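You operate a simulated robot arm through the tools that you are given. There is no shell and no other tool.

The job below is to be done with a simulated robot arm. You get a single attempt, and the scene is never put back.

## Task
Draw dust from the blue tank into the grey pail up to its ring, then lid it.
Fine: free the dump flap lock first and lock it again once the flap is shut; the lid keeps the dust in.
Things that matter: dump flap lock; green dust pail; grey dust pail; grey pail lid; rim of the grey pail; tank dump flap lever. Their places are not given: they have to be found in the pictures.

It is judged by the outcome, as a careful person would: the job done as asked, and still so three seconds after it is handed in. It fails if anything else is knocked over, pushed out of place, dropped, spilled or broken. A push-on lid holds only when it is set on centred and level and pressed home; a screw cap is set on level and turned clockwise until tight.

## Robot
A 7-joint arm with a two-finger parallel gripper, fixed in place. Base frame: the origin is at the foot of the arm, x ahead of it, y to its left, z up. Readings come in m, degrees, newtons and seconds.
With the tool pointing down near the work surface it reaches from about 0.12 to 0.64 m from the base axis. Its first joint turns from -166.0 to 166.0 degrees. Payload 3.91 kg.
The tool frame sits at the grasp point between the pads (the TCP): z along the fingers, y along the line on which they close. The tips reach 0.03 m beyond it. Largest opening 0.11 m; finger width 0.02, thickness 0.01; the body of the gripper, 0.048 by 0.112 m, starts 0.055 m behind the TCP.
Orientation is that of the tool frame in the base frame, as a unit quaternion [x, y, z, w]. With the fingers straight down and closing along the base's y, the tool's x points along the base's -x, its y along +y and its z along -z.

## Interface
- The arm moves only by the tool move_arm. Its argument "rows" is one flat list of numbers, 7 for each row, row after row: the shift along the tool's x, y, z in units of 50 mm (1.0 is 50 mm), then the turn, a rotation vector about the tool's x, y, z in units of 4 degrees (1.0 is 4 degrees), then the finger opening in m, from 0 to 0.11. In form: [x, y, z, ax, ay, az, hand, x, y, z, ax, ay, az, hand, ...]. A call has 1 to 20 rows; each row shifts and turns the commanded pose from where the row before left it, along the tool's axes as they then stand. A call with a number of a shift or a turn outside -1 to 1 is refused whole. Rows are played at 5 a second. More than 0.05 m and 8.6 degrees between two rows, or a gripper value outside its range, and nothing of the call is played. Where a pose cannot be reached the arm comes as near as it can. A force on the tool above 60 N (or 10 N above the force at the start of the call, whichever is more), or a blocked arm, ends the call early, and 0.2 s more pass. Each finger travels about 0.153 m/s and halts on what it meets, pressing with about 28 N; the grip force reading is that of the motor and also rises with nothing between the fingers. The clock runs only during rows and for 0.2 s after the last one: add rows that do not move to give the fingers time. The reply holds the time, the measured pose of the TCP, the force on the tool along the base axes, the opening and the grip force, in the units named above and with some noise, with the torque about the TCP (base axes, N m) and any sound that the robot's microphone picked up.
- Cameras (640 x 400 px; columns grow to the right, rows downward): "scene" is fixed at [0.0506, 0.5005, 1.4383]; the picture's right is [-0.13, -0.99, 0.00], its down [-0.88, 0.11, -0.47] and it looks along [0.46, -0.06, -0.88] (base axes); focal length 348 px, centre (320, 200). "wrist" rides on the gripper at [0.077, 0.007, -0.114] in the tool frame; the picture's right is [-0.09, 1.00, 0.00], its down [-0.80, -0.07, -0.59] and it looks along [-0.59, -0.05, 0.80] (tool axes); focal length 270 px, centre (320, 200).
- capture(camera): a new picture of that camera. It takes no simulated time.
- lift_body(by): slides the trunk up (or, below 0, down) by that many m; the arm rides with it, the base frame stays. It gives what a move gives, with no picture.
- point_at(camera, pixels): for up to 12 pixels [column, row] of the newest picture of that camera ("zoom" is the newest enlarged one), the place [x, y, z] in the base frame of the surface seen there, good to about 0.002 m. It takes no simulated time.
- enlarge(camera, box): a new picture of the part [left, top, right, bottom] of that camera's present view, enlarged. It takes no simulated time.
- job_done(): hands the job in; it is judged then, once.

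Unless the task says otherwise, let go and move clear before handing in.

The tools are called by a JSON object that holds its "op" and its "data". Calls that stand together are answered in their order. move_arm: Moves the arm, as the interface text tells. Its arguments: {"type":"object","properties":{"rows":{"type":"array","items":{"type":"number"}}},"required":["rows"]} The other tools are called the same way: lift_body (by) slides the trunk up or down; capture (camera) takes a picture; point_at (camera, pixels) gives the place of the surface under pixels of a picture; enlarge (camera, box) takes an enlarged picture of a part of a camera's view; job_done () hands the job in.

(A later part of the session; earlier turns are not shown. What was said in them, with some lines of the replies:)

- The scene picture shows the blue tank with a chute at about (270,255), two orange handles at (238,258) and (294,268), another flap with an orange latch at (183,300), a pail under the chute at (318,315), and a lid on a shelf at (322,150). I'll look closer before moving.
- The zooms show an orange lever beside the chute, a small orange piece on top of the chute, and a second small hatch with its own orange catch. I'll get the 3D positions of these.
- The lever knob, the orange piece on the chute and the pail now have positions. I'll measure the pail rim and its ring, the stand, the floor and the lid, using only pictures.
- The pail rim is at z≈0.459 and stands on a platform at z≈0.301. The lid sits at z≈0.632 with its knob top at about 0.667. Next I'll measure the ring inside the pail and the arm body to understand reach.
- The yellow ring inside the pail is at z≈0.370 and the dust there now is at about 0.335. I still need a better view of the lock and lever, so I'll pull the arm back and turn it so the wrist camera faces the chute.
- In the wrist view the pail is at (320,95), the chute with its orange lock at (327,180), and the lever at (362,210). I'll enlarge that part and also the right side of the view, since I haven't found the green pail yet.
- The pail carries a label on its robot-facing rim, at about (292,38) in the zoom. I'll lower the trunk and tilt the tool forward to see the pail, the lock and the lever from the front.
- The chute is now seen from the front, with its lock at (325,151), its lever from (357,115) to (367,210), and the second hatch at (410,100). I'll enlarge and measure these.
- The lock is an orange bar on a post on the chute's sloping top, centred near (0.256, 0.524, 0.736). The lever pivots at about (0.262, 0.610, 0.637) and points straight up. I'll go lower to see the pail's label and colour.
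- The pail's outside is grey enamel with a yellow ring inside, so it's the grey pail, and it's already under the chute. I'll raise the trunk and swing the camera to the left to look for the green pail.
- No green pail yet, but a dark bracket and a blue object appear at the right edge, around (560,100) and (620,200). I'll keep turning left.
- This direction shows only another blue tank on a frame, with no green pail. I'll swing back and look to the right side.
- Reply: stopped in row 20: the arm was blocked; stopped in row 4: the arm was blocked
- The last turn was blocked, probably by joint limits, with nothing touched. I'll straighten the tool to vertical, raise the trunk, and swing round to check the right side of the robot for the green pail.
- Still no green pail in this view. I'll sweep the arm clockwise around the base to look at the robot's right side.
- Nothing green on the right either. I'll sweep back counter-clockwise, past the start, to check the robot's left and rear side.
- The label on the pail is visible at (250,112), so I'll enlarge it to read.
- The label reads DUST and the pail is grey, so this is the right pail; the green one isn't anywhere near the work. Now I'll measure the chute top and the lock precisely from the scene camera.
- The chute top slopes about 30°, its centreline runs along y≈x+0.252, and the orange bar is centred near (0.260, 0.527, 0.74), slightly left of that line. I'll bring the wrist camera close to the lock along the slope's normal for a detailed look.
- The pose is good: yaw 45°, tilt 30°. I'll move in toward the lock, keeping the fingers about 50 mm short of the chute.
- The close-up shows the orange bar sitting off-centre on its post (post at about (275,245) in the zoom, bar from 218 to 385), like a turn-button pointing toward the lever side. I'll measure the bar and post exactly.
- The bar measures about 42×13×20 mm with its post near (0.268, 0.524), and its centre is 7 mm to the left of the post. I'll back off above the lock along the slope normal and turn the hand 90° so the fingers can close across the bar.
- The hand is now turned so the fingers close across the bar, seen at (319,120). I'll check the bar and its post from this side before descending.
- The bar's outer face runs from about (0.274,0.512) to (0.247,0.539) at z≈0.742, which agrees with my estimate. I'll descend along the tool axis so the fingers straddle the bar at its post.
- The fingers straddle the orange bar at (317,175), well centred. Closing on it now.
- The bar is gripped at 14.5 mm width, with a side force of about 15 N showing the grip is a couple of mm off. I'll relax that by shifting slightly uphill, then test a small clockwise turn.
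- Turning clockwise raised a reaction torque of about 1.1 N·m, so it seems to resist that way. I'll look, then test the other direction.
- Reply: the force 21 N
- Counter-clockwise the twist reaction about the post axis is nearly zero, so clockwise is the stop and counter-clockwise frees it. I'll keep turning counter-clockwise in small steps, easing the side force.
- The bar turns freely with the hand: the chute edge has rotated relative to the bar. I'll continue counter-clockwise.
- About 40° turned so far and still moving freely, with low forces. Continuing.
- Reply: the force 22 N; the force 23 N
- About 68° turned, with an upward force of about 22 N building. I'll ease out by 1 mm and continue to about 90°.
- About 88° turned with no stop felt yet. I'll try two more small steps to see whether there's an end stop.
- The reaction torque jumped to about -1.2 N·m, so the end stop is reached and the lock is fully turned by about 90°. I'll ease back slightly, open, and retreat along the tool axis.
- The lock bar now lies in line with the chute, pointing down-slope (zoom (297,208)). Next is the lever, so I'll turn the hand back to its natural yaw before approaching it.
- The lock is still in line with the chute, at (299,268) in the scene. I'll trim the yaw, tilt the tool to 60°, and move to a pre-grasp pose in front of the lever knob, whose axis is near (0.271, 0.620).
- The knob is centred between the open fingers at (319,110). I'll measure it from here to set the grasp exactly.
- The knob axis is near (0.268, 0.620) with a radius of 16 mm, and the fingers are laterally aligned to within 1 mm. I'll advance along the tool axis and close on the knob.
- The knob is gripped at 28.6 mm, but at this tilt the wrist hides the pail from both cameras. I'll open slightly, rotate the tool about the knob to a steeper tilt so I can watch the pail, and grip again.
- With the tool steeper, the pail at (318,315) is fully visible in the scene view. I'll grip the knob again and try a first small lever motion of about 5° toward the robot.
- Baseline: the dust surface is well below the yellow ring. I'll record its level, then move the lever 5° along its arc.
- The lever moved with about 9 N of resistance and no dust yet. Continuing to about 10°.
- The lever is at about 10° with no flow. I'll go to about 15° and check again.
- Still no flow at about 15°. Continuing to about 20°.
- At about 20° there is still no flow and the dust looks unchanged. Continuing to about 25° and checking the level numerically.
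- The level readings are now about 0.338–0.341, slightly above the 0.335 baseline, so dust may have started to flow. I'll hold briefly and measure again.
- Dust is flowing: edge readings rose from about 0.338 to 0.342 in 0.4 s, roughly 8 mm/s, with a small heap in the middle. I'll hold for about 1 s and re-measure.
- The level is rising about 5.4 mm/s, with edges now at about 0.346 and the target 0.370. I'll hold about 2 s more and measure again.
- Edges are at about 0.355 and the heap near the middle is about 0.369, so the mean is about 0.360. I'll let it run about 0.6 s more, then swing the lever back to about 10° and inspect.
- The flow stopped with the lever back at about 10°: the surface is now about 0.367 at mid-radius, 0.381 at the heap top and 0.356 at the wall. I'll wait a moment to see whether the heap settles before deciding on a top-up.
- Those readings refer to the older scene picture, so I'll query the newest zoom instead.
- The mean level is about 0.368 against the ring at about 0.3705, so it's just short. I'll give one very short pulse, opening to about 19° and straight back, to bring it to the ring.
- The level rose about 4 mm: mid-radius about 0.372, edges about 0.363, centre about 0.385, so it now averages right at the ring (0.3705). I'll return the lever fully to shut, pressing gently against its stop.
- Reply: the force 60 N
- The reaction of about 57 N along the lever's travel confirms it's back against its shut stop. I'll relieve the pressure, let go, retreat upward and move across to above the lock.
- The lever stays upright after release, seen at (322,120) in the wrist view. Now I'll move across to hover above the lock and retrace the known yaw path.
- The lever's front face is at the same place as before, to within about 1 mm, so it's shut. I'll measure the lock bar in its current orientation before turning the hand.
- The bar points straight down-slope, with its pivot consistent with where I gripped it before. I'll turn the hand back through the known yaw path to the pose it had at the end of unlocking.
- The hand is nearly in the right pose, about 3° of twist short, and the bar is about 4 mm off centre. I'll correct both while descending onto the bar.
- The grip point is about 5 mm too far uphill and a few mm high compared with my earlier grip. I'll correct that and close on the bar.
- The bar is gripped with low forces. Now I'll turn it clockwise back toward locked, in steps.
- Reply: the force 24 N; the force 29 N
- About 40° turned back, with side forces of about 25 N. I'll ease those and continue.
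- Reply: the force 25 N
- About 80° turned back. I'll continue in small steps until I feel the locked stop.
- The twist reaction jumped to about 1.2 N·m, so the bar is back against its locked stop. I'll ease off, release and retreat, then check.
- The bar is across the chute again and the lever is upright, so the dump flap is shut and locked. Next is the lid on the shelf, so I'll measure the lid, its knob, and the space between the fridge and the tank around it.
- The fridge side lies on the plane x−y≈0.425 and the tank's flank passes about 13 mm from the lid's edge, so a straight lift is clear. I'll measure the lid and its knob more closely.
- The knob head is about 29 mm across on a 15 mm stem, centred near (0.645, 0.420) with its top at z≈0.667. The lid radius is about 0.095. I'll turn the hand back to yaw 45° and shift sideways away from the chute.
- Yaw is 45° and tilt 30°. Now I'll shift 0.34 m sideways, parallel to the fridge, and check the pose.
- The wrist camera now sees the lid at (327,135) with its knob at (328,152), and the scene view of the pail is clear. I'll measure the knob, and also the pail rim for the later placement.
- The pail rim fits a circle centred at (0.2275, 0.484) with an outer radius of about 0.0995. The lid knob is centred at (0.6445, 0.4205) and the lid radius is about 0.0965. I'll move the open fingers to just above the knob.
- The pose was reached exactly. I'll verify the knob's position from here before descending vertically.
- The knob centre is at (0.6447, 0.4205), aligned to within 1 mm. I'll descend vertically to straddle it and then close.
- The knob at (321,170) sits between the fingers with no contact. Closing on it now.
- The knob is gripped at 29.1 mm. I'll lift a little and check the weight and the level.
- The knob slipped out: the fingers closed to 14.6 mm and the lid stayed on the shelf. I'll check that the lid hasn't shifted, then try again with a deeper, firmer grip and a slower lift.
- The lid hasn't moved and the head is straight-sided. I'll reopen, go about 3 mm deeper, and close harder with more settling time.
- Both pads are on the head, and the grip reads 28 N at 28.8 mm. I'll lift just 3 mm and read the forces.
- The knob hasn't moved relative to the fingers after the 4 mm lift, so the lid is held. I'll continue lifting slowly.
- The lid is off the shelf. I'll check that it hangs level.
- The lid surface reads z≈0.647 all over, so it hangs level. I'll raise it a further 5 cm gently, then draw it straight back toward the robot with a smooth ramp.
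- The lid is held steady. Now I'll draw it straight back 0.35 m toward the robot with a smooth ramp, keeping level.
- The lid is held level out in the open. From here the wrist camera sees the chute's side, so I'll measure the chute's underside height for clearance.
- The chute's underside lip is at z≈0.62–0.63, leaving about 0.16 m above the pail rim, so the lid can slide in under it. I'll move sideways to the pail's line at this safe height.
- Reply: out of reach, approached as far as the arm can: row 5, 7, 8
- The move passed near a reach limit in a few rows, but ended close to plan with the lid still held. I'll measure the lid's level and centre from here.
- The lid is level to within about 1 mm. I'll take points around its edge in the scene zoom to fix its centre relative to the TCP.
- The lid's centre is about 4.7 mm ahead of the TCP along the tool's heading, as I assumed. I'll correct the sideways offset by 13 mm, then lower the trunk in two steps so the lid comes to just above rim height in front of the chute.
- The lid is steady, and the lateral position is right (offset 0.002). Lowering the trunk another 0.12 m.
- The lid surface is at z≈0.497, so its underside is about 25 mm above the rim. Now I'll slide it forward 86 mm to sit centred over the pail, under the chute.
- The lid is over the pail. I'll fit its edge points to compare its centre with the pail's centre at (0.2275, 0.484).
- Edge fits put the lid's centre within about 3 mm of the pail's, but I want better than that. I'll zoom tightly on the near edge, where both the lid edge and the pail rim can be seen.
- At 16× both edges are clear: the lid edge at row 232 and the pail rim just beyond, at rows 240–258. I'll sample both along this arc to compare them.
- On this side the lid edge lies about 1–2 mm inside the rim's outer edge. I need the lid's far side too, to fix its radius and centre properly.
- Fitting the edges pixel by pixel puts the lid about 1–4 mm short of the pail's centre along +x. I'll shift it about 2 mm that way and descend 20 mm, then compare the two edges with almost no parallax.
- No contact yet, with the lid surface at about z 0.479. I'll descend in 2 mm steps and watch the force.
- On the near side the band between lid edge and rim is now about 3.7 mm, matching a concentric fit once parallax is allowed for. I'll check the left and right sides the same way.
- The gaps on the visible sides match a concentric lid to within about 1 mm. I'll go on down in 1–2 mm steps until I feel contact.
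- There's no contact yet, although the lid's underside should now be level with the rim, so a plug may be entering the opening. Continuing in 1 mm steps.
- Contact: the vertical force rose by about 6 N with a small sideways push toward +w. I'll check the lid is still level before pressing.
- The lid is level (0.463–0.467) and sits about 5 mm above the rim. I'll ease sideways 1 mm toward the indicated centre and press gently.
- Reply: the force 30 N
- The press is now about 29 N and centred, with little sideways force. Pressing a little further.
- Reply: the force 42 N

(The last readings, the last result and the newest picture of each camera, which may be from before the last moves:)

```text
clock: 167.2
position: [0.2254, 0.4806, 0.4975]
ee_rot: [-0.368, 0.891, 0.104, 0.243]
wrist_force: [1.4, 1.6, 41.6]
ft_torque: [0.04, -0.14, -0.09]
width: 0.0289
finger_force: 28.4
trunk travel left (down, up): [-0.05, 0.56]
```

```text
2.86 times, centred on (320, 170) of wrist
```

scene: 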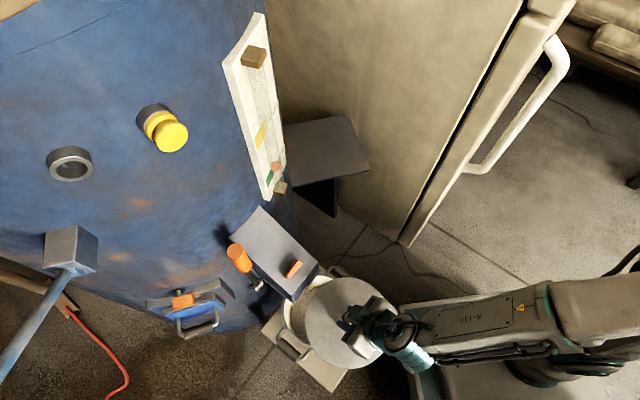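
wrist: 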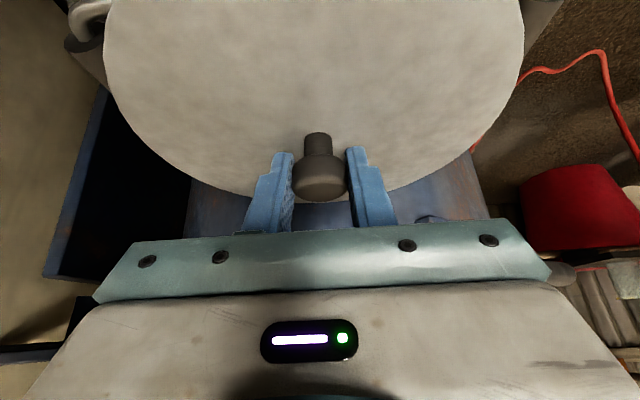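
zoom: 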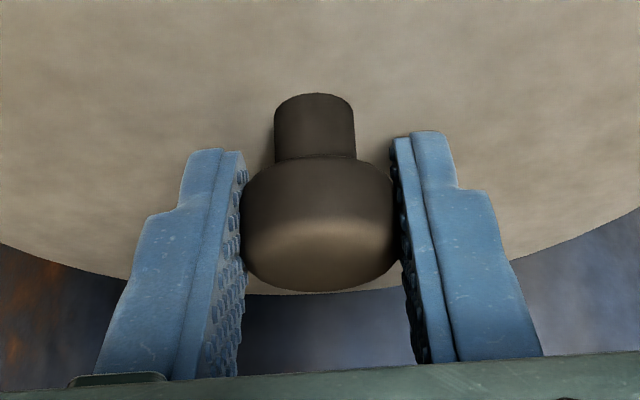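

At about 42 N the lid surface stays at z≈0.4645 and level. I'll look closely at the edge to see whether any gap remains between lid and rim.

{"op": "enlarge", "data": {"camera": "scene", "box": [300, 340, 320, 352]}}

{"op": "enlarge", "data": {"camera": "scene", "box": [276, 310, 296, 322]}}

```text
16.00 times, centred on (310, 346) of scene
```

zoom: 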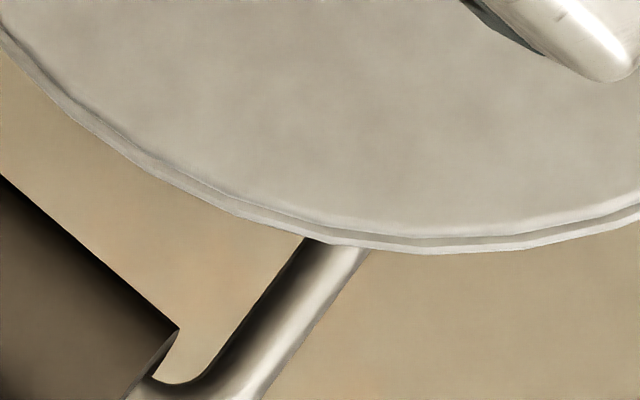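

```text
16.00 times, centred on (286, 316) of scene
```

zoom: 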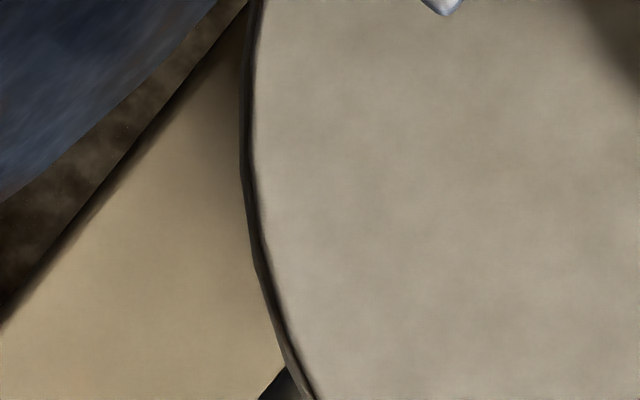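

No gap is visible at the edge. I'll press a bit harder, up to about 55 N, to be sure it goes home, and listen for any sound.

{"op": "move_arm", "data": {"rows": [0.01, 0, 0.0173, 0, 0, 0, 0.0, 0, 0, 0, 0, 0, 0, 0.0]}}

{"op": "move_arm", "data": {"rows": [0.005, 0, 0.0087, 0, 0, 0, 0.0, 0, 0, 0, 0, 0, 0, 0.0]}}

```text
clock: 167.8
position: [0.2237, 0.4811, 0.4981]
ee_rot: [-0.368, 0.891, 0.104, 0.244]
wrist_force: [-1.0, -1.9, 47.6]
ft_torque: [0.0, -0.21, -0.09]
width: 0.029
finger_force: 27.9
trunk travel left (down, up): [-0.05, 0.56]
```

```text
clock: 168.4
position: [0.2234, 0.4794, 0.4971]
ee_rot: [-0.367, 0.891, 0.104, 0.245]
wrist_force: [-0.5, -1.8, 47.8]
ft_torque: [0.04, -0.28, -0.1]
width: 0.029
finger_force: 28.2
trunk travel left (down, up): [-0.05, 0.56]
```

The force has levelled off at about 48 N, with the fingers probably slipping slightly on the knob. I'll relax, open and back away to look at the seam from the side before deciding on a final press.

{"op": "move_arm", "data": {"rows": [-0.02, 0, -0.0346, 0, 0, 0, 0.0, -0.015, 0, -0.026, 0, 0, 0, 0.0, 0, 0, 0, 0, 0, 0, 0.0]}}

{"op": "move_arm", "data": {"rows": [0, 0, 0, 0, 0, 0, 0.03, 0, 0, 0, 0, 0, 0, 0.04, 0, 0, 0, 0, 0, 0, 0.055, 0, 0, 0, 0, 0, 0, 0.055]}}

{"op": "capture", "data": {"camera": "wrist"}}

```text
clock: 169.2
position: [0.2248, 0.4799, 0.4976]
ee_rot: [-0.368, 0.892, 0.102, 0.242]
wrist_force: [2.8, 7.8, 25.1]
ft_torque: [0.18, -0.11, -0.11]
width: 0.0289
finger_force: 28.9
trunk travel left (down, up): [-0.05, 0.56]
```

```text
clock: 170.2
position: [0.2258, 0.4782, 0.4963]
ee_rot: [-0.368, 0.892, 0.1, 0.241]
wrist_force: [-3.3, 0.9, 6.7]
ft_torque: [-0.06, -0.04, -0.04]
width: 0.0537
finger_force: 0.2
trunk travel left (down, up): [-0.05, 0.56]
```

```text
taken
```

wrist: 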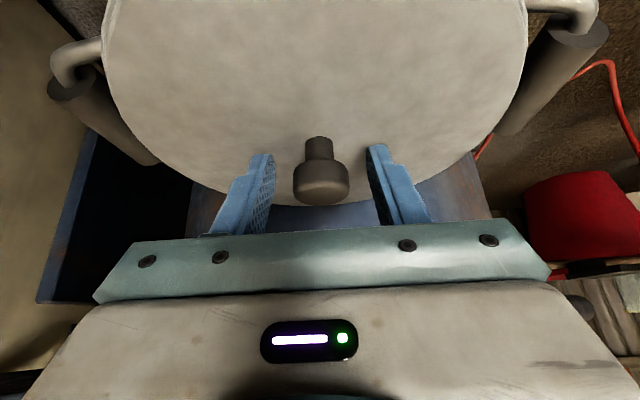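

Released, with the fingertips just touching the lid. I'll rise straight up clear of the knob, then back off to view the seam.

{"op": "move_arm", "data": {"rows": [-0.1, 0, -0.173, 0, 0, 0, 0.06, -0.15, 0, -0.26, 0, 0, 0, 0.06, -0.15, 0, -0.26, 0, 0, 0, 0.06, -0.15, 0, -0.26, 0, 0, 0, 0.06, 0.433, 0, -0.25, 0, 0, 0, 0.06, 0.433, 0, -0.25, 0, 0, 0, 0.06, 0.433, 0, -0.25, 0, 0, 0, 0.06, 0, 0, 0, 0, 0, 0, 0.06]}}

{"op": "capture", "data": {"camera": "wrist"}}

{"op": "capture", "data": {"camera": "scene"}}

```text
clock: 172.0
position: [0.1731, 0.4279, 0.5498]
ee_rot: [-0.368, 0.892, 0.101, 0.241]
wrist_force: [0.6, 0.3, 0.0]
ft_torque: [-0.03, -0.02, -0.01]
width: 0.0596
finger_force: 0.1
trunk travel left (down, up): [-0.05, 0.56]
```

```text
taken
```

wrist: 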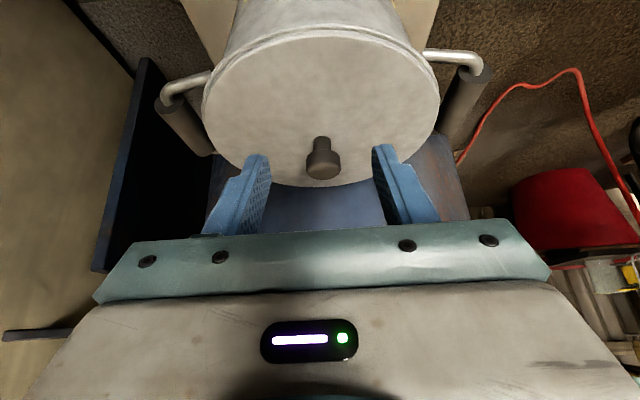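

```text
taken
```

scene: 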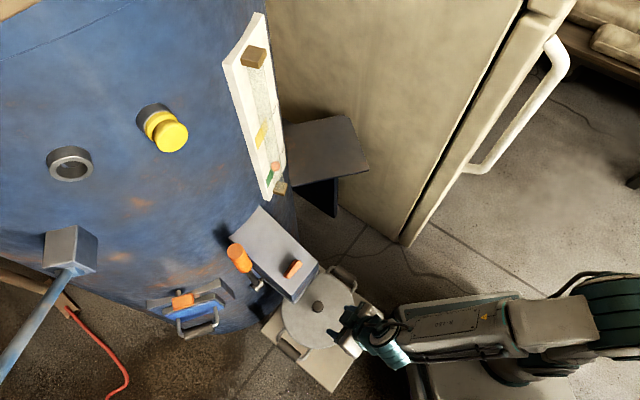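

The lid sits on the pail with the rim showing evenly around it. I'll zoom in on the seam and check level and centring.

{"op": "enlarge", "data": {"camera": "wrist", "box": [190, 0, 450, 190]}}

{"op": "enlarge", "data": {"camera": "wrist", "box": [270, 10, 370, 70]}}

{"op": "point_at", "data": {"camera": "zoom", "pixels": [[320, 300], [320, 200], [100, 250], [540, 250], [320, 165], [320, 150], [320, 140], [320, 130], [320, 120], [320, 110], [320, 100], [320, 90]]}}

```text
2.11 times, centred on (320, 95) of wrist
```

zoom: 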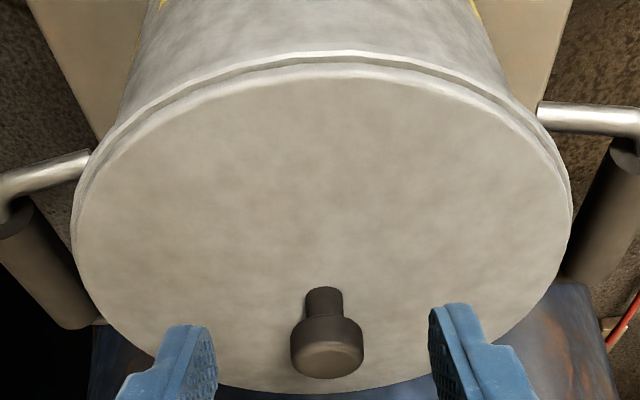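

```text
6.40 times, centred on (320, 40) of wrist
```

zoom: 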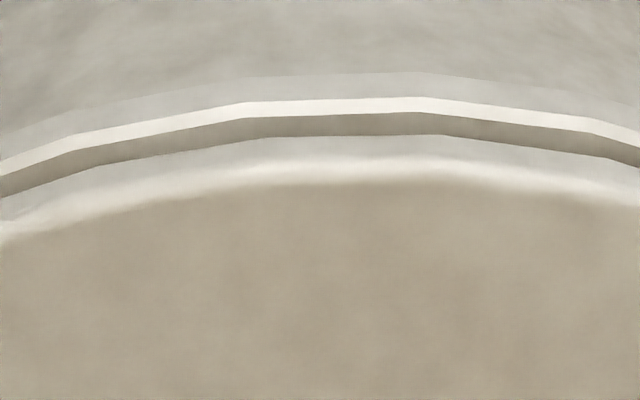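

```text
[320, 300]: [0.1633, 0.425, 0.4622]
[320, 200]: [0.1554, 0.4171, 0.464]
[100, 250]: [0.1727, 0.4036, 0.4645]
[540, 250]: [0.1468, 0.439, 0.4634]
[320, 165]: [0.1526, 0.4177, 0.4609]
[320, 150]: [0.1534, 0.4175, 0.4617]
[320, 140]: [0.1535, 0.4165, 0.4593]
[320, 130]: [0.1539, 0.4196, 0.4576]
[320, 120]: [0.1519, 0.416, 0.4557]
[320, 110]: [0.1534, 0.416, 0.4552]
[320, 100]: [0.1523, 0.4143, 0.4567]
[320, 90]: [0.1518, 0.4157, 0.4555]
```

No dark gap shows under the flange: the bands from lid edge to rim are even. As a final measure I'll press directly with the fingertips on the lid around the knob, where no grip slip is involved, so first I'll locate the knob exactly.

{"op": "enlarge", "data": {"camera": "wrist", "box": [270, 110, 370, 200]}}

{"op": "point_at", "data": {"camera": "wrist", "pixels": [[323, 165], [307, 160], [340, 160], [322, 170], [320, 150], [230, 100], [410, 100], [320, 60], [250, 60], [390, 60], [290, 180], [360, 178]]}}

{"op": "enlarge", "data": {"camera": "scene", "box": [270, 265, 370, 360]}}

{"op": "point_at", "data": {"camera": "zoom", "pixels": [[310, 170], [298, 175], [322, 175], [180, 210], [200, 270], [250, 325], [310, 338], [330, 50], [380, 75], [250, 220], [310, 250], [350, 130]]}}

```text
4.44 times, centred on (320, 155) of wrist
```

zoom: 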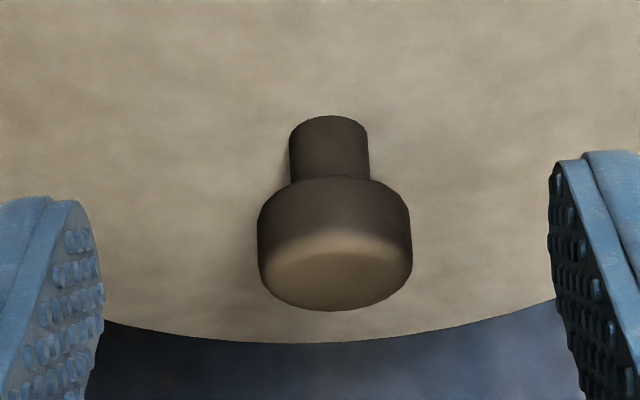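

```text
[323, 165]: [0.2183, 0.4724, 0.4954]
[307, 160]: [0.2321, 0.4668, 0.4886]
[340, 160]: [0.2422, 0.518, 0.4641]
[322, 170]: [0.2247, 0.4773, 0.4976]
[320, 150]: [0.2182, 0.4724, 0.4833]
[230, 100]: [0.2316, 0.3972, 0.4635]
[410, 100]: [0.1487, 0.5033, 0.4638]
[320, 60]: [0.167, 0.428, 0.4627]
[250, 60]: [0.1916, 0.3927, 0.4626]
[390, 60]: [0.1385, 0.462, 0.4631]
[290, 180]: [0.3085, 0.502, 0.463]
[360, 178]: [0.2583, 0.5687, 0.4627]
```

```text
4.21 times, centred on (320, 312) of scene
```

zoom: 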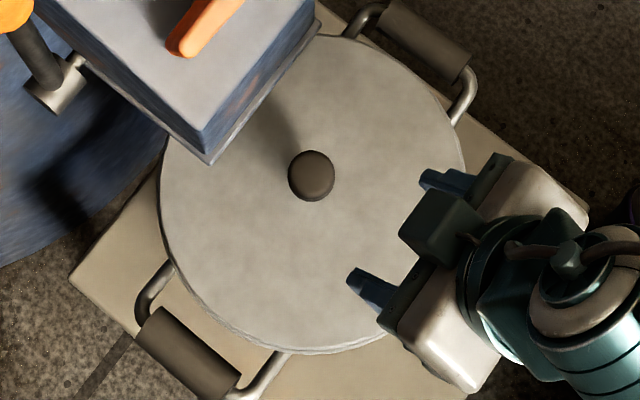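

```text
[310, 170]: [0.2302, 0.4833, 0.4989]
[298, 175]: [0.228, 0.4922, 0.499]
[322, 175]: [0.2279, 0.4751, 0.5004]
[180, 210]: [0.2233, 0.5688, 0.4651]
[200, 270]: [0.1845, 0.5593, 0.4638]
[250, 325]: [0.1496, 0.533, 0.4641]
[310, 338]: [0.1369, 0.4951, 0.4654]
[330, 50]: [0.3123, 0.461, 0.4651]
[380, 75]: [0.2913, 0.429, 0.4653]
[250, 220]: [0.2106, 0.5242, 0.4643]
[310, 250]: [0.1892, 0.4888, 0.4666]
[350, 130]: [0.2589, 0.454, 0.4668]
```

The lid is level and centred: its knob is at (0.2285, 0.4835) against the pail centre near (0.229, 0.4838). I'll bring the open fingers back around the knob and press the lid directly.

{"op": "move_arm", "data": {"rows": [-0.416, 0, 0.24, 0, 0, 0, 0.045, -0.416, 0, 0.24, 0, 0, 0, 0.045, -0.416, 0, 0.24, 0, 0, 0, 0.045, 0, 0, 0, 0, 0, 0, 0.045]}}

{"op": "move_arm", "data": {"rows": [0.12, 0, 0.208, 0, 0, 0, 0.045, 0.12, 0, 0.208, 0, 0, 0, 0.045, 0.12, 0, 0.208, 0, 0, 0, 0.045, 0.12, 0, 0.208, 0, 0, 0, 0.045, 0, 0, 0, 0, 0, 0, 0.045]}}

{"op": "capture", "data": {"camera": "wrist"}}

```text
clock: 173.0
position: [0.223, 0.4787, 0.5493]
ee_rot: [-0.368, 0.892, 0.101, 0.241]
wrist_force: [-0.7, -0.1, -0.9]
ft_torque: [0.02, 0.01, 0.01]
width: 0.0448
finger_force: 0.0
trunk travel left (down, up): [-0.05, 0.56]
```

```text
clock: 174.2
position: [0.2225, 0.4776, 0.5022]
ee_rot: [-0.368, 0.892, 0.101, 0.24]
wrist_force: [-0.3, -1.1, 0.7]
ft_torque: [-0.05, 0.02, -0.02]
width: 0.0453
finger_force: 0.1
trunk travel left (down, up): [-0.05, 0.56]
```

```text
taken
```

wrist: 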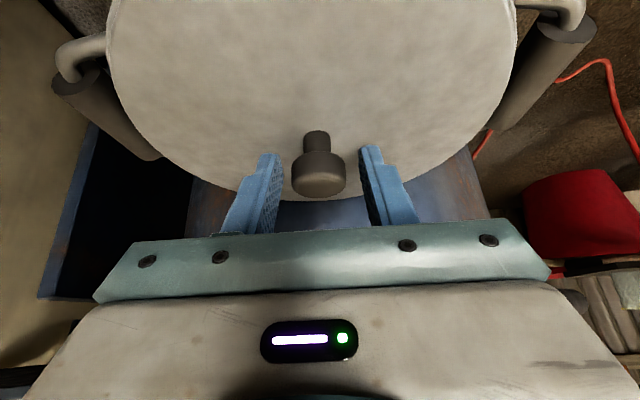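

The fingers straddle the knob. I'll come down to contact and build the press gradually.

{"op": "move_arm", "data": {"rows": [0.02, 0, 0.0346, 0, 0, 0, 0.045, 0.02, 0, 0.0346, 0, 0, 0, 0.045, 0.02, 0, 0.0346, 0, 0, 0, 0.045, 0, 0, 0, 0, 0, 0, 0.045]}}

{"op": "move_arm", "data": {"rows": [0.02, 0, 0.0346, 0, 0, 0, 0.045, 0, 0, 0, 0, 0, 0, 0.045]}}

{"op": "move_arm", "data": {"rows": [0.02, 0, 0.0346, 0, 0, 0, 0.045, 0, 0, 0, 0, 0, 0, 0.045]}}

```text
clock: 175.2
position: [0.2255, 0.4777, 0.4974]
ee_rot: [-0.369, 0.892, 0.1, 0.242]
wrist_force: [0.0, 0.9, 0.5]
ft_torque: [0.02, -0.01, 0.01]
width: 0.0448
finger_force: 0.0
trunk travel left (down, up): [-0.05, 0.56]
```

```text
clock: 175.8
position: [0.2243, 0.4792, 0.4956]
ee_rot: [-0.368, 0.892, 0.101, 0.242]
wrist_force: [1.6, 1.4, 4.6]
ft_torque: [-0.02, -0.11, 0.03]
width: 0.0451
finger_force: 0.4
trunk travel left (down, up): [-0.05, 0.56]
```

```text
clock: 176.4
position: [0.2248, 0.4776, 0.4955]
ee_rot: [-0.367, 0.892, 0.102, 0.243]
wrist_force: [3.0, 3.9, 22.7]
ft_torque: [0.02, -0.4, -0.03]
width: 0.0455
finger_force: 1.0
trunk travel left (down, up): [-0.05, 0.56]
```

Contact is firm and symmetric at about 23 N. I'll build up to about 55 N.

{"op": "move_arm", "data": {"rows": [0.02, 0, 0.0346, 0, 0, 0, 0.045, 0, 0, 0, 0, 0, 0, 0.045]}}

{"op": "move_arm", "data": {"rows": [0.012, 0, 0.0208, 0, 0, 0, 0.045, 0, 0, 0, 0, 0, 0, 0.045]}}

```text
clock: 177.0
position: [0.2239, 0.4779, 0.4955]
ee_rot: [-0.368, 0.892, 0.103, 0.244]
wrist_force: [2.4, 0.0, 43.8]
ft_torque: [-0.16, -0.65, 0.07]
width: 0.0453
finger_force: 0.2
trunk travel left (down, up): [-0.05, 0.56]
```

```text
clock: 177.6
position: [0.2233, 0.4782, 0.4957]
ee_rot: [-0.367, 0.892, 0.104, 0.244]
wrist_force: [-0.4, -6.1, 55.0]
ft_torque: [-0.48, -0.81, -0.11]
width: 0.0455
finger_force: 0.3
trunk travel left (down, up): [-0.05, 0.56]
```

At 55 N the position doesn't change at all, so the lid is seated solidly. I'll unload, grip the knob lightly and do a small tug test to see whether the lid is actually retained.

{"op": "move_arm", "data": {"rows": [-0.03, 0, -0.052, 0, 0, 0, 0.045, -0.03, 0, -0.052, 0, 0, 0, 0.045, -0.02, 0, -0.0346, 0, 0, 0, 0.045, 0, 0, 0, 0, 0, 0, 0.045]}}

{"op": "move_arm", "data": {"rows": [0, 0, 0, 0, 0, 0, 0.032, 0, 0, 0, 0, 0, 0, 0.02, 0, 0, 0, 0, 0, 0, 0.005, 0, 0, 0, 0, 0, 0, 0.0, 0, 0, 0, 0, 0, 0, 0.0]}}

{"op": "move_arm", "data": {"rows": [-0.005, 0, -0.0087, 0, 0, 0, 0.0, 0, 0, 0, 0, 0, 0, 0.0]}}

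{"op": "move_arm", "data": {"rows": [-0.005, 0, -0.0087, 0, 0, 0, 0.0, 0, 0, 0, 0, 0, 0, 0.0]}}

```text
clock: 178.6
position: [0.225, 0.478, 0.4991]
ee_rot: [-0.369, 0.892, 0.1, 0.24]
wrist_force: [0.1, -1.3, 0.1]
ft_torque: [-0.01, 0.01, 0.03]
width: 0.0451
finger_force: 0.0
trunk travel left (down, up): [-0.05, 0.56]
```

```text
clock: 179.8
position: [0.2249, 0.4777, 0.4997]
ee_rot: [-0.369, 0.892, 0.101, 0.241]
wrist_force: [-4.1, -0.4, -4.6]
ft_torque: [-0.11, 0.08, -0.12]
width: 0.0288
finger_force: 27.9
trunk travel left (down, up): [-0.05, 0.56]
```

```text
clock: 180.4
position: [0.2253, 0.4795, 0.499]
ee_rot: [-0.368, 0.893, 0.1, 0.241]
wrist_force: [-1.8, 0.2, -7.3]
ft_torque: [-0.13, 0.09, -0.04]
width: 0.0289
finger_force: 28.2
trunk travel left (down, up): [-0.05, 0.56]
```

```text
clock: 181.0
position: [0.2246, 0.4793, 0.5]
ee_rot: [-0.368, 0.892, 0.101, 0.241]
wrist_force: [0.2, 0.0, -0.5]
ft_torque: [-0.01, 0.0, -0.03]
width: 0.0288
finger_force: 27.7
trunk travel left (down, up): [-0.05, 0.56]
```

The force reached −7 N and then dropped to about zero, so either the fingers slipped or the lid lifted slightly. I'll measure the lid's height now.

{"op": "enlarge", "data": {"camera": "scene", "box": [270, 265, 370, 360]}}

{"op": "point_at", "data": {"camera": "zoom", "pixels": [[180, 210], [200, 270], [250, 325], [310, 338], [330, 50], [380, 75], [220, 180], [260, 260], [280, 120], [230, 230], [240, 290], [350, 60]]}}

{"op": "enlarge", "data": {"camera": "wrist", "box": [230, 100, 410, 240]}}

```text
4.21 times, centred on (320, 312) of scene
```

zoom: 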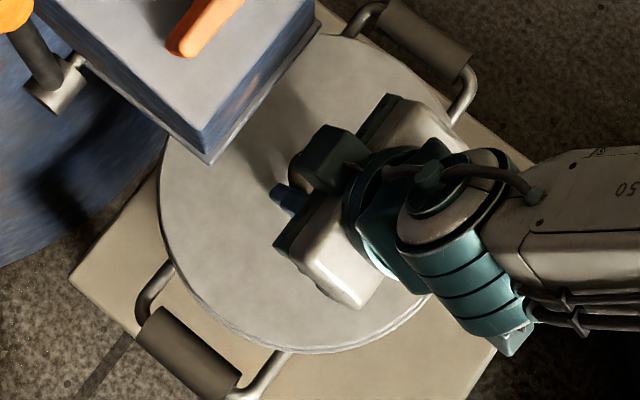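

```text
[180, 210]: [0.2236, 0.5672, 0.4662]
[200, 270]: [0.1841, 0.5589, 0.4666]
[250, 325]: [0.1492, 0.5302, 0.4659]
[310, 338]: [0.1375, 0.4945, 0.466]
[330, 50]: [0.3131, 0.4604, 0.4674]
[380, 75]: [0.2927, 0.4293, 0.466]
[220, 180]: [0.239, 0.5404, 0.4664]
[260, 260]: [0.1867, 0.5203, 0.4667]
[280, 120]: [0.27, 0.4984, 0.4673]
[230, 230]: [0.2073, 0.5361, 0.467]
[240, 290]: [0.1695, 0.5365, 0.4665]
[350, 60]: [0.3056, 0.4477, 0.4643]
```

```text
2.86 times, centred on (320, 170) of wrist
```

zoom: 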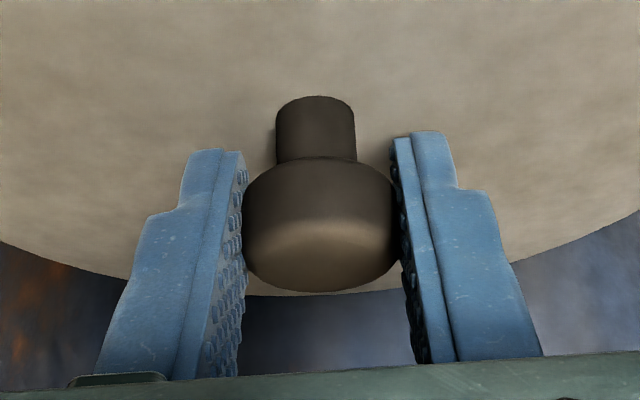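

The lid surface rose from about 0.4648 to 0.4664, so it had been held with about 7 N and my tug popped it up by about 1.5 mm. That shows the push fit does engage, and I'll now press it fully home again, first with the grip.

{"op": "move_arm", "data": {"rows": [0.01, 0, 0.0173, 0, 0, 0, 0.0, 0.01, 0, 0.0173, 0, 0, 0, 0.0, 0, 0, 0, 0, 0, 0, 0.0]}}

{"op": "move_arm", "data": {"rows": [0.01, 0, 0.0173, 0, 0, 0, 0.0, 0, 0, 0, 0, 0, 0, 0.0]}}

{"op": "move_arm", "data": {"rows": [0.01, 0, 0.0173, 0, 0, 0, 0.0, 0, 0, 0, 0, 0, 0, 0.0]}}

{"op": "move_arm", "data": {"rows": [0.01, 0, 0.0173, 0, 0, 0, 0.0, 0, 0, 0, 0, 0, 0, 0.0]}}

```text
clock: 181.8
position: [0.225, 0.4789, 0.4985]
ee_rot: [-0.368, 0.892, 0.102, 0.243]
wrist_force: [-2.2, -3.6, 10.4]
ft_torque: [-0.13, -0.13, -0.14]
width: 0.0288
finger_force: 27.8
trunk travel left (down, up): [-0.05, 0.56]
```

```text
clock: 182.4
position: [0.225, 0.4782, 0.4988]
ee_rot: [-0.368, 0.892, 0.103, 0.243]
wrist_force: [0.7, 0.0, 21.2]
ft_torque: [0.07, -0.28, -0.12]
width: 0.0286
finger_force: 27.8
trunk travel left (down, up): [-0.05, 0.56]
```

```text
clock: 183.0
position: [0.2248, 0.4783, 0.4982]
ee_rot: [-0.367, 0.892, 0.104, 0.244]
wrist_force: [1.7, 0.5, 40.2]
ft_torque: [0.07, -0.29, -0.14]
width: 0.0287
finger_force: 27.7
trunk travel left (down, up): [-0.05, 0.56]
```

```text
clock: 183.6
position: [0.2237, 0.4775, 0.4987]
ee_rot: [-0.368, 0.891, 0.104, 0.244]
wrist_force: [2.5, -1.4, 47.8]
ft_torque: [0.08, -0.31, -0.15]
width: 0.029
finger_force: 28.4
trunk travel left (down, up): [-0.05, 0.56]
```

Pressed to 48 N with little sideways force. I'll measure the lid height under load.

{"op": "enlarge", "data": {"camera": "scene", "box": [270, 265, 370, 360]}}

{"op": "point_at", "data": {"camera": "zoom", "pixels": [[180, 210], [200, 270], [250, 325], [310, 338], [330, 50], [380, 75], [220, 180], [260, 260], [280, 120], [230, 230], [240, 290], [350, 60]]}}

```text
4.21 times, centred on (320, 312) of scene
```

zoom: 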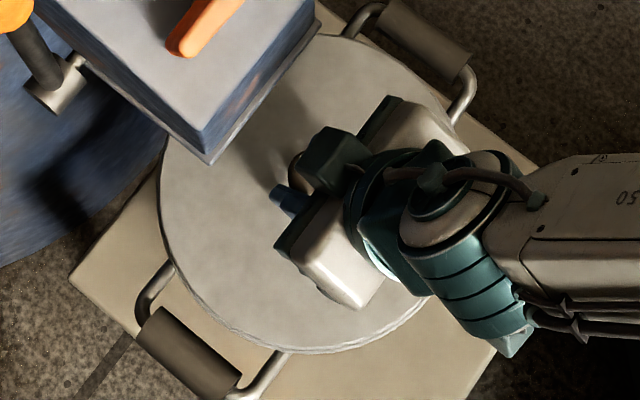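

```text
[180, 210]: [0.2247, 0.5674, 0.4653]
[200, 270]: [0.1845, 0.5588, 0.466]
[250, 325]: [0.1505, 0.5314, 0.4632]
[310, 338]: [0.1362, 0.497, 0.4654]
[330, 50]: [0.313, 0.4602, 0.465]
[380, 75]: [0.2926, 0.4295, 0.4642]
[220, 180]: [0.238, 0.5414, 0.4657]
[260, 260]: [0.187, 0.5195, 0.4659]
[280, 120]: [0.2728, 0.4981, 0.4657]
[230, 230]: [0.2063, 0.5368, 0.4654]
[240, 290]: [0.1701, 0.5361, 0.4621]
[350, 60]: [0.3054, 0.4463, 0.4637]
```

The lid is back at z≈0.4648 and level. I'll ease off, open the fingers and finish with a direct fingertip press.

{"op": "move_arm", "data": {"rows": [-0.02, 0, -0.0346, 0, 0, 0, 0.0, 0, 0, 0, 0, 0, 0, 0.0, 0, 0, 0, 0, 0, 0, 0.032, 0, 0, 0, 0, 0, 0, 0.045, 0, 0, 0, 0, 0, 0, 0.045]}}

{"op": "move_arm", "data": {"rows": [0.02, 0, 0.0346, 0, 0, 0, 0.045, 0, 0, 0, 0, 0, 0, 0.045]}}

{"op": "move_arm", "data": {"rows": [0.02, 0, 0.0346, 0, 0, 0, 0.045, 0, 0, 0, 0, 0, 0, 0.045]}}

```text
clock: 184.8
position: [0.2219, 0.4781, 0.4956]
ee_rot: [-0.369, 0.891, 0.102, 0.243]
wrist_force: [-8.9, 5.2, 22.0]
ft_torque: [0.11, 0.02, 0.09]
width: 0.0421
finger_force: 0.1
trunk travel left (down, up): [-0.05, 0.56]
```

```text
clock: 185.4
position: [0.2244, 0.4765, 0.4947]
ee_rot: [-0.368, 0.892, 0.102, 0.243]
wrist_force: [-7.5, 4.3, 28.5]
ft_torque: [0.15, 0.01, 0.03]
width: 0.0423
finger_force: 0.1
trunk travel left (down, up): [-0.05, 0.56]
```

```text
clock: 186.0
position: [0.2226, 0.478, 0.4949]
ee_rot: [-0.367, 0.892, 0.102, 0.244]
wrist_force: [-8.4, -1.2, 46.3]
ft_torque: [-0.12, -0.25, 0.18]
width: 0.0424
finger_force: 0.1
trunk travel left (down, up): [-0.05, 0.56]
```

Pressing at 46 N directly on the lid. One more small increment, then I'll unload and lift away with the fingers well open.

{"op": "move_arm", "data": {"rows": [0.01, 0, 0.0173, 0, 0, 0, 0.045, 0, 0, 0, 0, 0, 0, 0.045, 0, 0, 0, 0, 0, 0, 0.045]}}

{"op": "move_arm", "data": {"rows": [-0.03, 0, -0.052, 0, 0, 0, 0.045, -0.03, 0, -0.052, 0, 0, 0, 0.045, -0.02, 0, -0.0346, 0, 0, 0, 0.05, 0, 0, 0, 0, 0, 0, 0.06, -0.05, 0, -0.0866, 0, 0, 0, 0.06, -0.1, 0, -0.173, 0, 0, 0, 0.06, -0.15, 0, -0.26, 0, 0, 0, 0.06, -0.15, 0, -0.26, 0, 0, 0, 0.06, 0.433, 0, -0.25, 0, 0, 0, 0.06, 0.433, 0, -0.25, 0, 0, 0, 0.06, 0.433, 0, -0.25, 0, 0, 0, 0.06, 0, 0, 0, 0, 0, 0, 0.06]}}

{"op": "capture", "data": {"camera": "wrist"}}

{"op": "enlarge", "data": {"camera": "scene", "box": [270, 265, 370, 360]}}

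{"op": "point_at", "data": {"camera": "zoom", "pixels": [[180, 210], [200, 270], [250, 325], [310, 338], [330, 50], [380, 75], [220, 180], [260, 260], [280, 120], [230, 230], [240, 290], [350, 60]]}}

```text
clock: 186.8
position: [0.2246, 0.4776, 0.4948]
ee_rot: [-0.366, 0.892, 0.103, 0.244]
wrist_force: [-7.3, -6.2, 54.2]
ft_torque: [-0.4, -0.49, 0.0]
width: 0.0423
finger_force: 0.1
trunk travel left (down, up): [-0.05, 0.56]
```

```text
clock: 189.4
position: [0.1711, 0.4239, 0.5454]
ee_rot: [-0.368, 0.892, 0.1, 0.241]
wrist_force: [0.6, 0.5, -0.5]
ft_torque: [-0.01, -0.04, -0.01]
width: 0.0596
finger_force: 0.2
trunk travel left (down, up): [-0.05, 0.56]
```

```text
taken
```

wrist: 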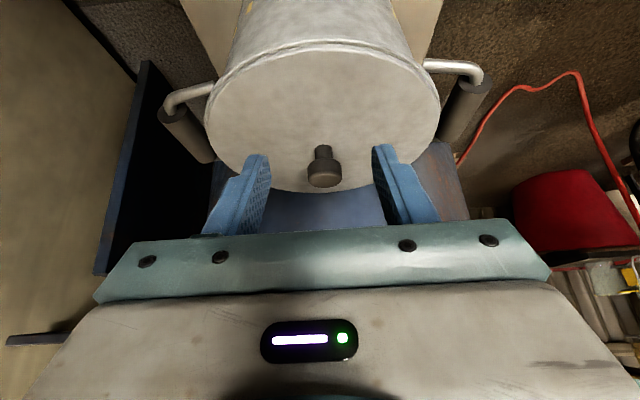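

```text
4.21 times, centred on (320, 312) of scene
```

zoom: 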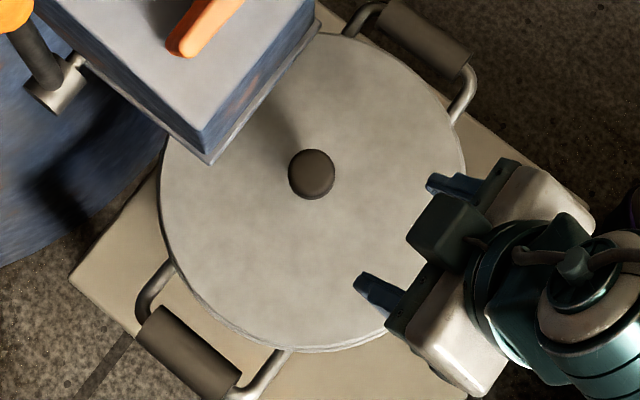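

```text
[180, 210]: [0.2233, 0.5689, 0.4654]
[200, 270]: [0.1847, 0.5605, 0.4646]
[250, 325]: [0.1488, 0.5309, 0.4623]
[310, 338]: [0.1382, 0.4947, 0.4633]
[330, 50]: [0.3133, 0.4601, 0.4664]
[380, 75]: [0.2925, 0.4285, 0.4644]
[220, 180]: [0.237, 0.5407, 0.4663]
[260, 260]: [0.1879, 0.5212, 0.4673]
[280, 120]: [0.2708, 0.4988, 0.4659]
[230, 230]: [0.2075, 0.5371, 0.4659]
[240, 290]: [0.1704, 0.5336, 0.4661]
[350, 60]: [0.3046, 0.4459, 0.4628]
```

The lid reads z≈0.465, level, the same as when it was held before. I'll compare the seam in the wrist view with the earlier close-up.

{"op": "enlarge", "data": {"camera": "wrist", "box": [190, 0, 450, 190]}}

{"op": "enlarge", "data": {"camera": "wrist", "box": [270, 10, 370, 70]}}

{"op": "enlarge", "data": {"camera": "wrist", "box": [195, 60, 295, 120]}}

{"op": "enlarge", "data": {"camera": "wrist", "box": [350, 60, 450, 120]}}

```text
2.11 times, centred on (320, 95) of wrist
```

zoom: 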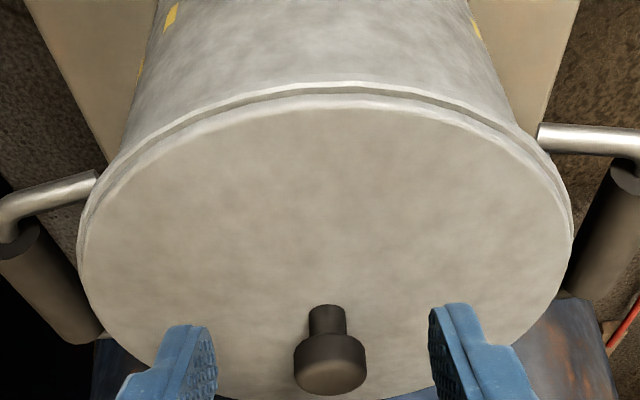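

```text
6.40 times, centred on (320, 40) of wrist
```

zoom: 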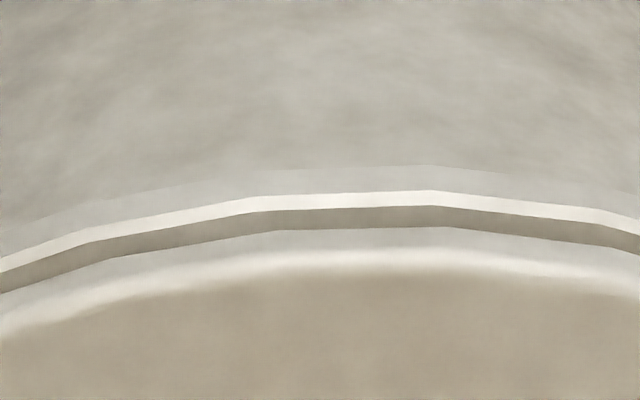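

```text
6.40 times, centred on (245, 90) of wrist
```

zoom: 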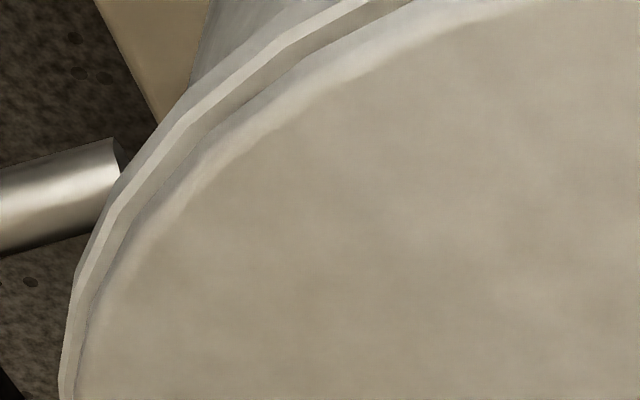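

```text
6.40 times, centred on (400, 90) of wrist
```

zoom: 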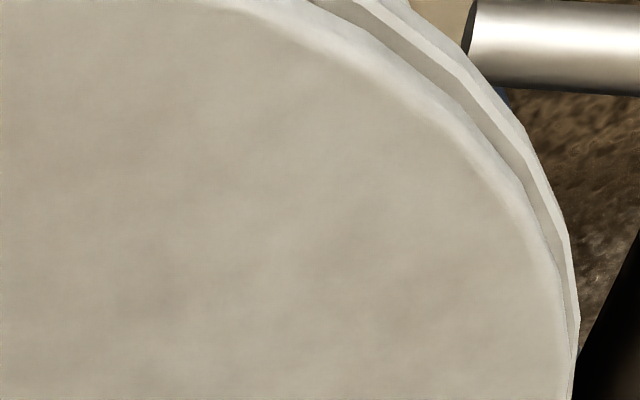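

The seam looks the same as when the lid was held home: even all round, no gap, level. I'll raise the arm clear with the trunk and take final pictures of everything.

{"op": "lift_body", "data": {"by": 0.3}}

{"op": "capture", "data": {"camera": "scene"}}

{"op": "capture", "data": {"camera": "wrist"}}

{"op": "enlarge", "data": {"camera": "scene", "box": [220, 200, 400, 400]}}

```text
clock: 192.4
position: [0.1704, 0.4247, 0.8443]
ee_rot: [-0.368, 0.892, 0.101, 0.242]
wrist_force: [-0.5, 0.1, -1.0]
ft_torque: [0.03, 0.0, -0.02]
width: 0.06
finger_force: 0.1
trunk travel left (down, up): [-0.35, 0.26]
```

```text
taken
```

scene: 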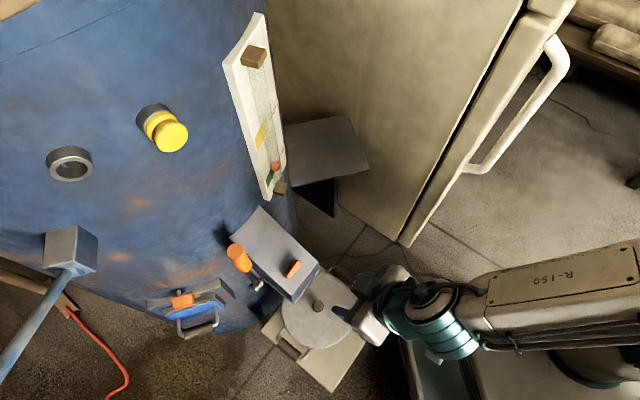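

```text
taken
```

wrist: 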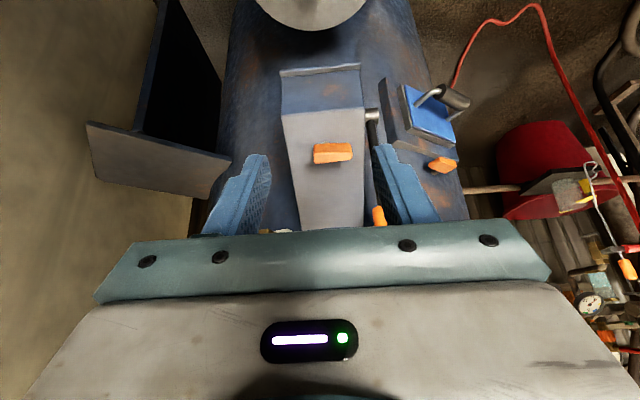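

```text
2.00 times, centred on (310, 300) of scene
```

zoom: 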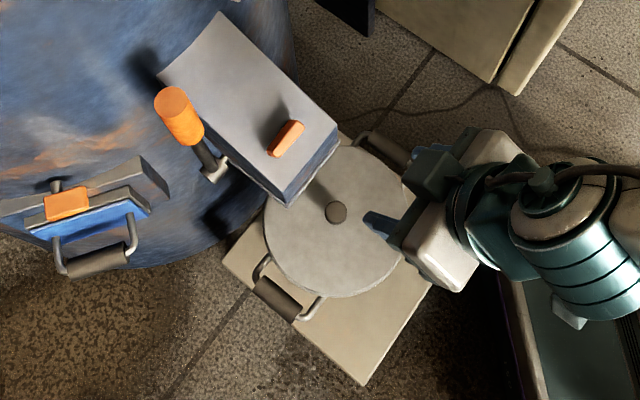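

The lock bar (286,138) and lever (180,115) sit in the same places as in the very first zoom, and the lid is centred on the pail. One last check of the lid's height before handing in.

{"op": "enlarge", "data": {"camera": "scene", "box": [270, 265, 370, 360]}}

{"op": "point_at", "data": {"camera": "zoom", "pixels": [[180, 210], [200, 270], [250, 325], [310, 338], [330, 50], [380, 75], [220, 180], [260, 260], [280, 120], [230, 230], [370, 280], [420, 170]]}}

```text
4.21 times, centred on (320, 312) of scene
```

zoom: 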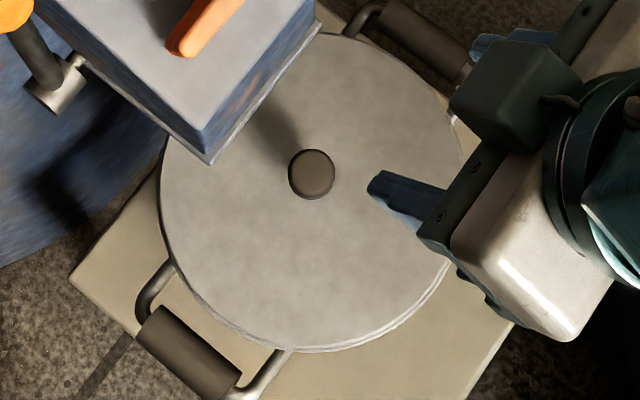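

```text
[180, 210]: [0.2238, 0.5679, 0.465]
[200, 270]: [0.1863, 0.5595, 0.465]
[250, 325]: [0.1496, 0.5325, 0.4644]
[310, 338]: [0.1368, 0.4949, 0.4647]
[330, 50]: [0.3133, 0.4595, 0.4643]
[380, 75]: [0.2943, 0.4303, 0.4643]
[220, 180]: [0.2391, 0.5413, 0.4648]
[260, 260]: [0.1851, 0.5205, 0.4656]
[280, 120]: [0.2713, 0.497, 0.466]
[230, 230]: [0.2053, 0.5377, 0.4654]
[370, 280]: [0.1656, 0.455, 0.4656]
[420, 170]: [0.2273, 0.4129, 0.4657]
```

The lid surface reads a uniform 0.464–0.466, so it's level and seated. The lever is shut, the lock is back across the chute, the dust averages at the ring, and the arm has let go and is clear. Handing in.

{"op": "job_done", "data": {}}

```text
The job is handed in.
```

The grey pail holds dust up to its ring and its lid is pressed on. The dump flap is shut and locked again, and I've handed the job in. No verdict came back.

- **Dust:** the surface heaps a little, with the middle about 15 mm above the ring and the edge about 7 mm below. On average it sits about 1–2 mm above the ring.
- **Flap and lock:** I freed the lock before opening the flap. Afterwards I moved the lever back to its shut stop and turned the lock until it met its locked stop. Both are back where they were at the start.
- **Lid:** it sits level and centred, to within a millimetre or two, with no visible gap at the seam. I tested it with a light pull, and it popped up about 1.5 mm at somewhat over 7 N. I pressed it home again with about 54 N and did not repeat the pull test.
- **Green pail:** I never saw it in any view, and nothing I did was near one.

I saw nothing knocked over or spilled. The first grip on the lid slipped, but the lid never left its shelf.
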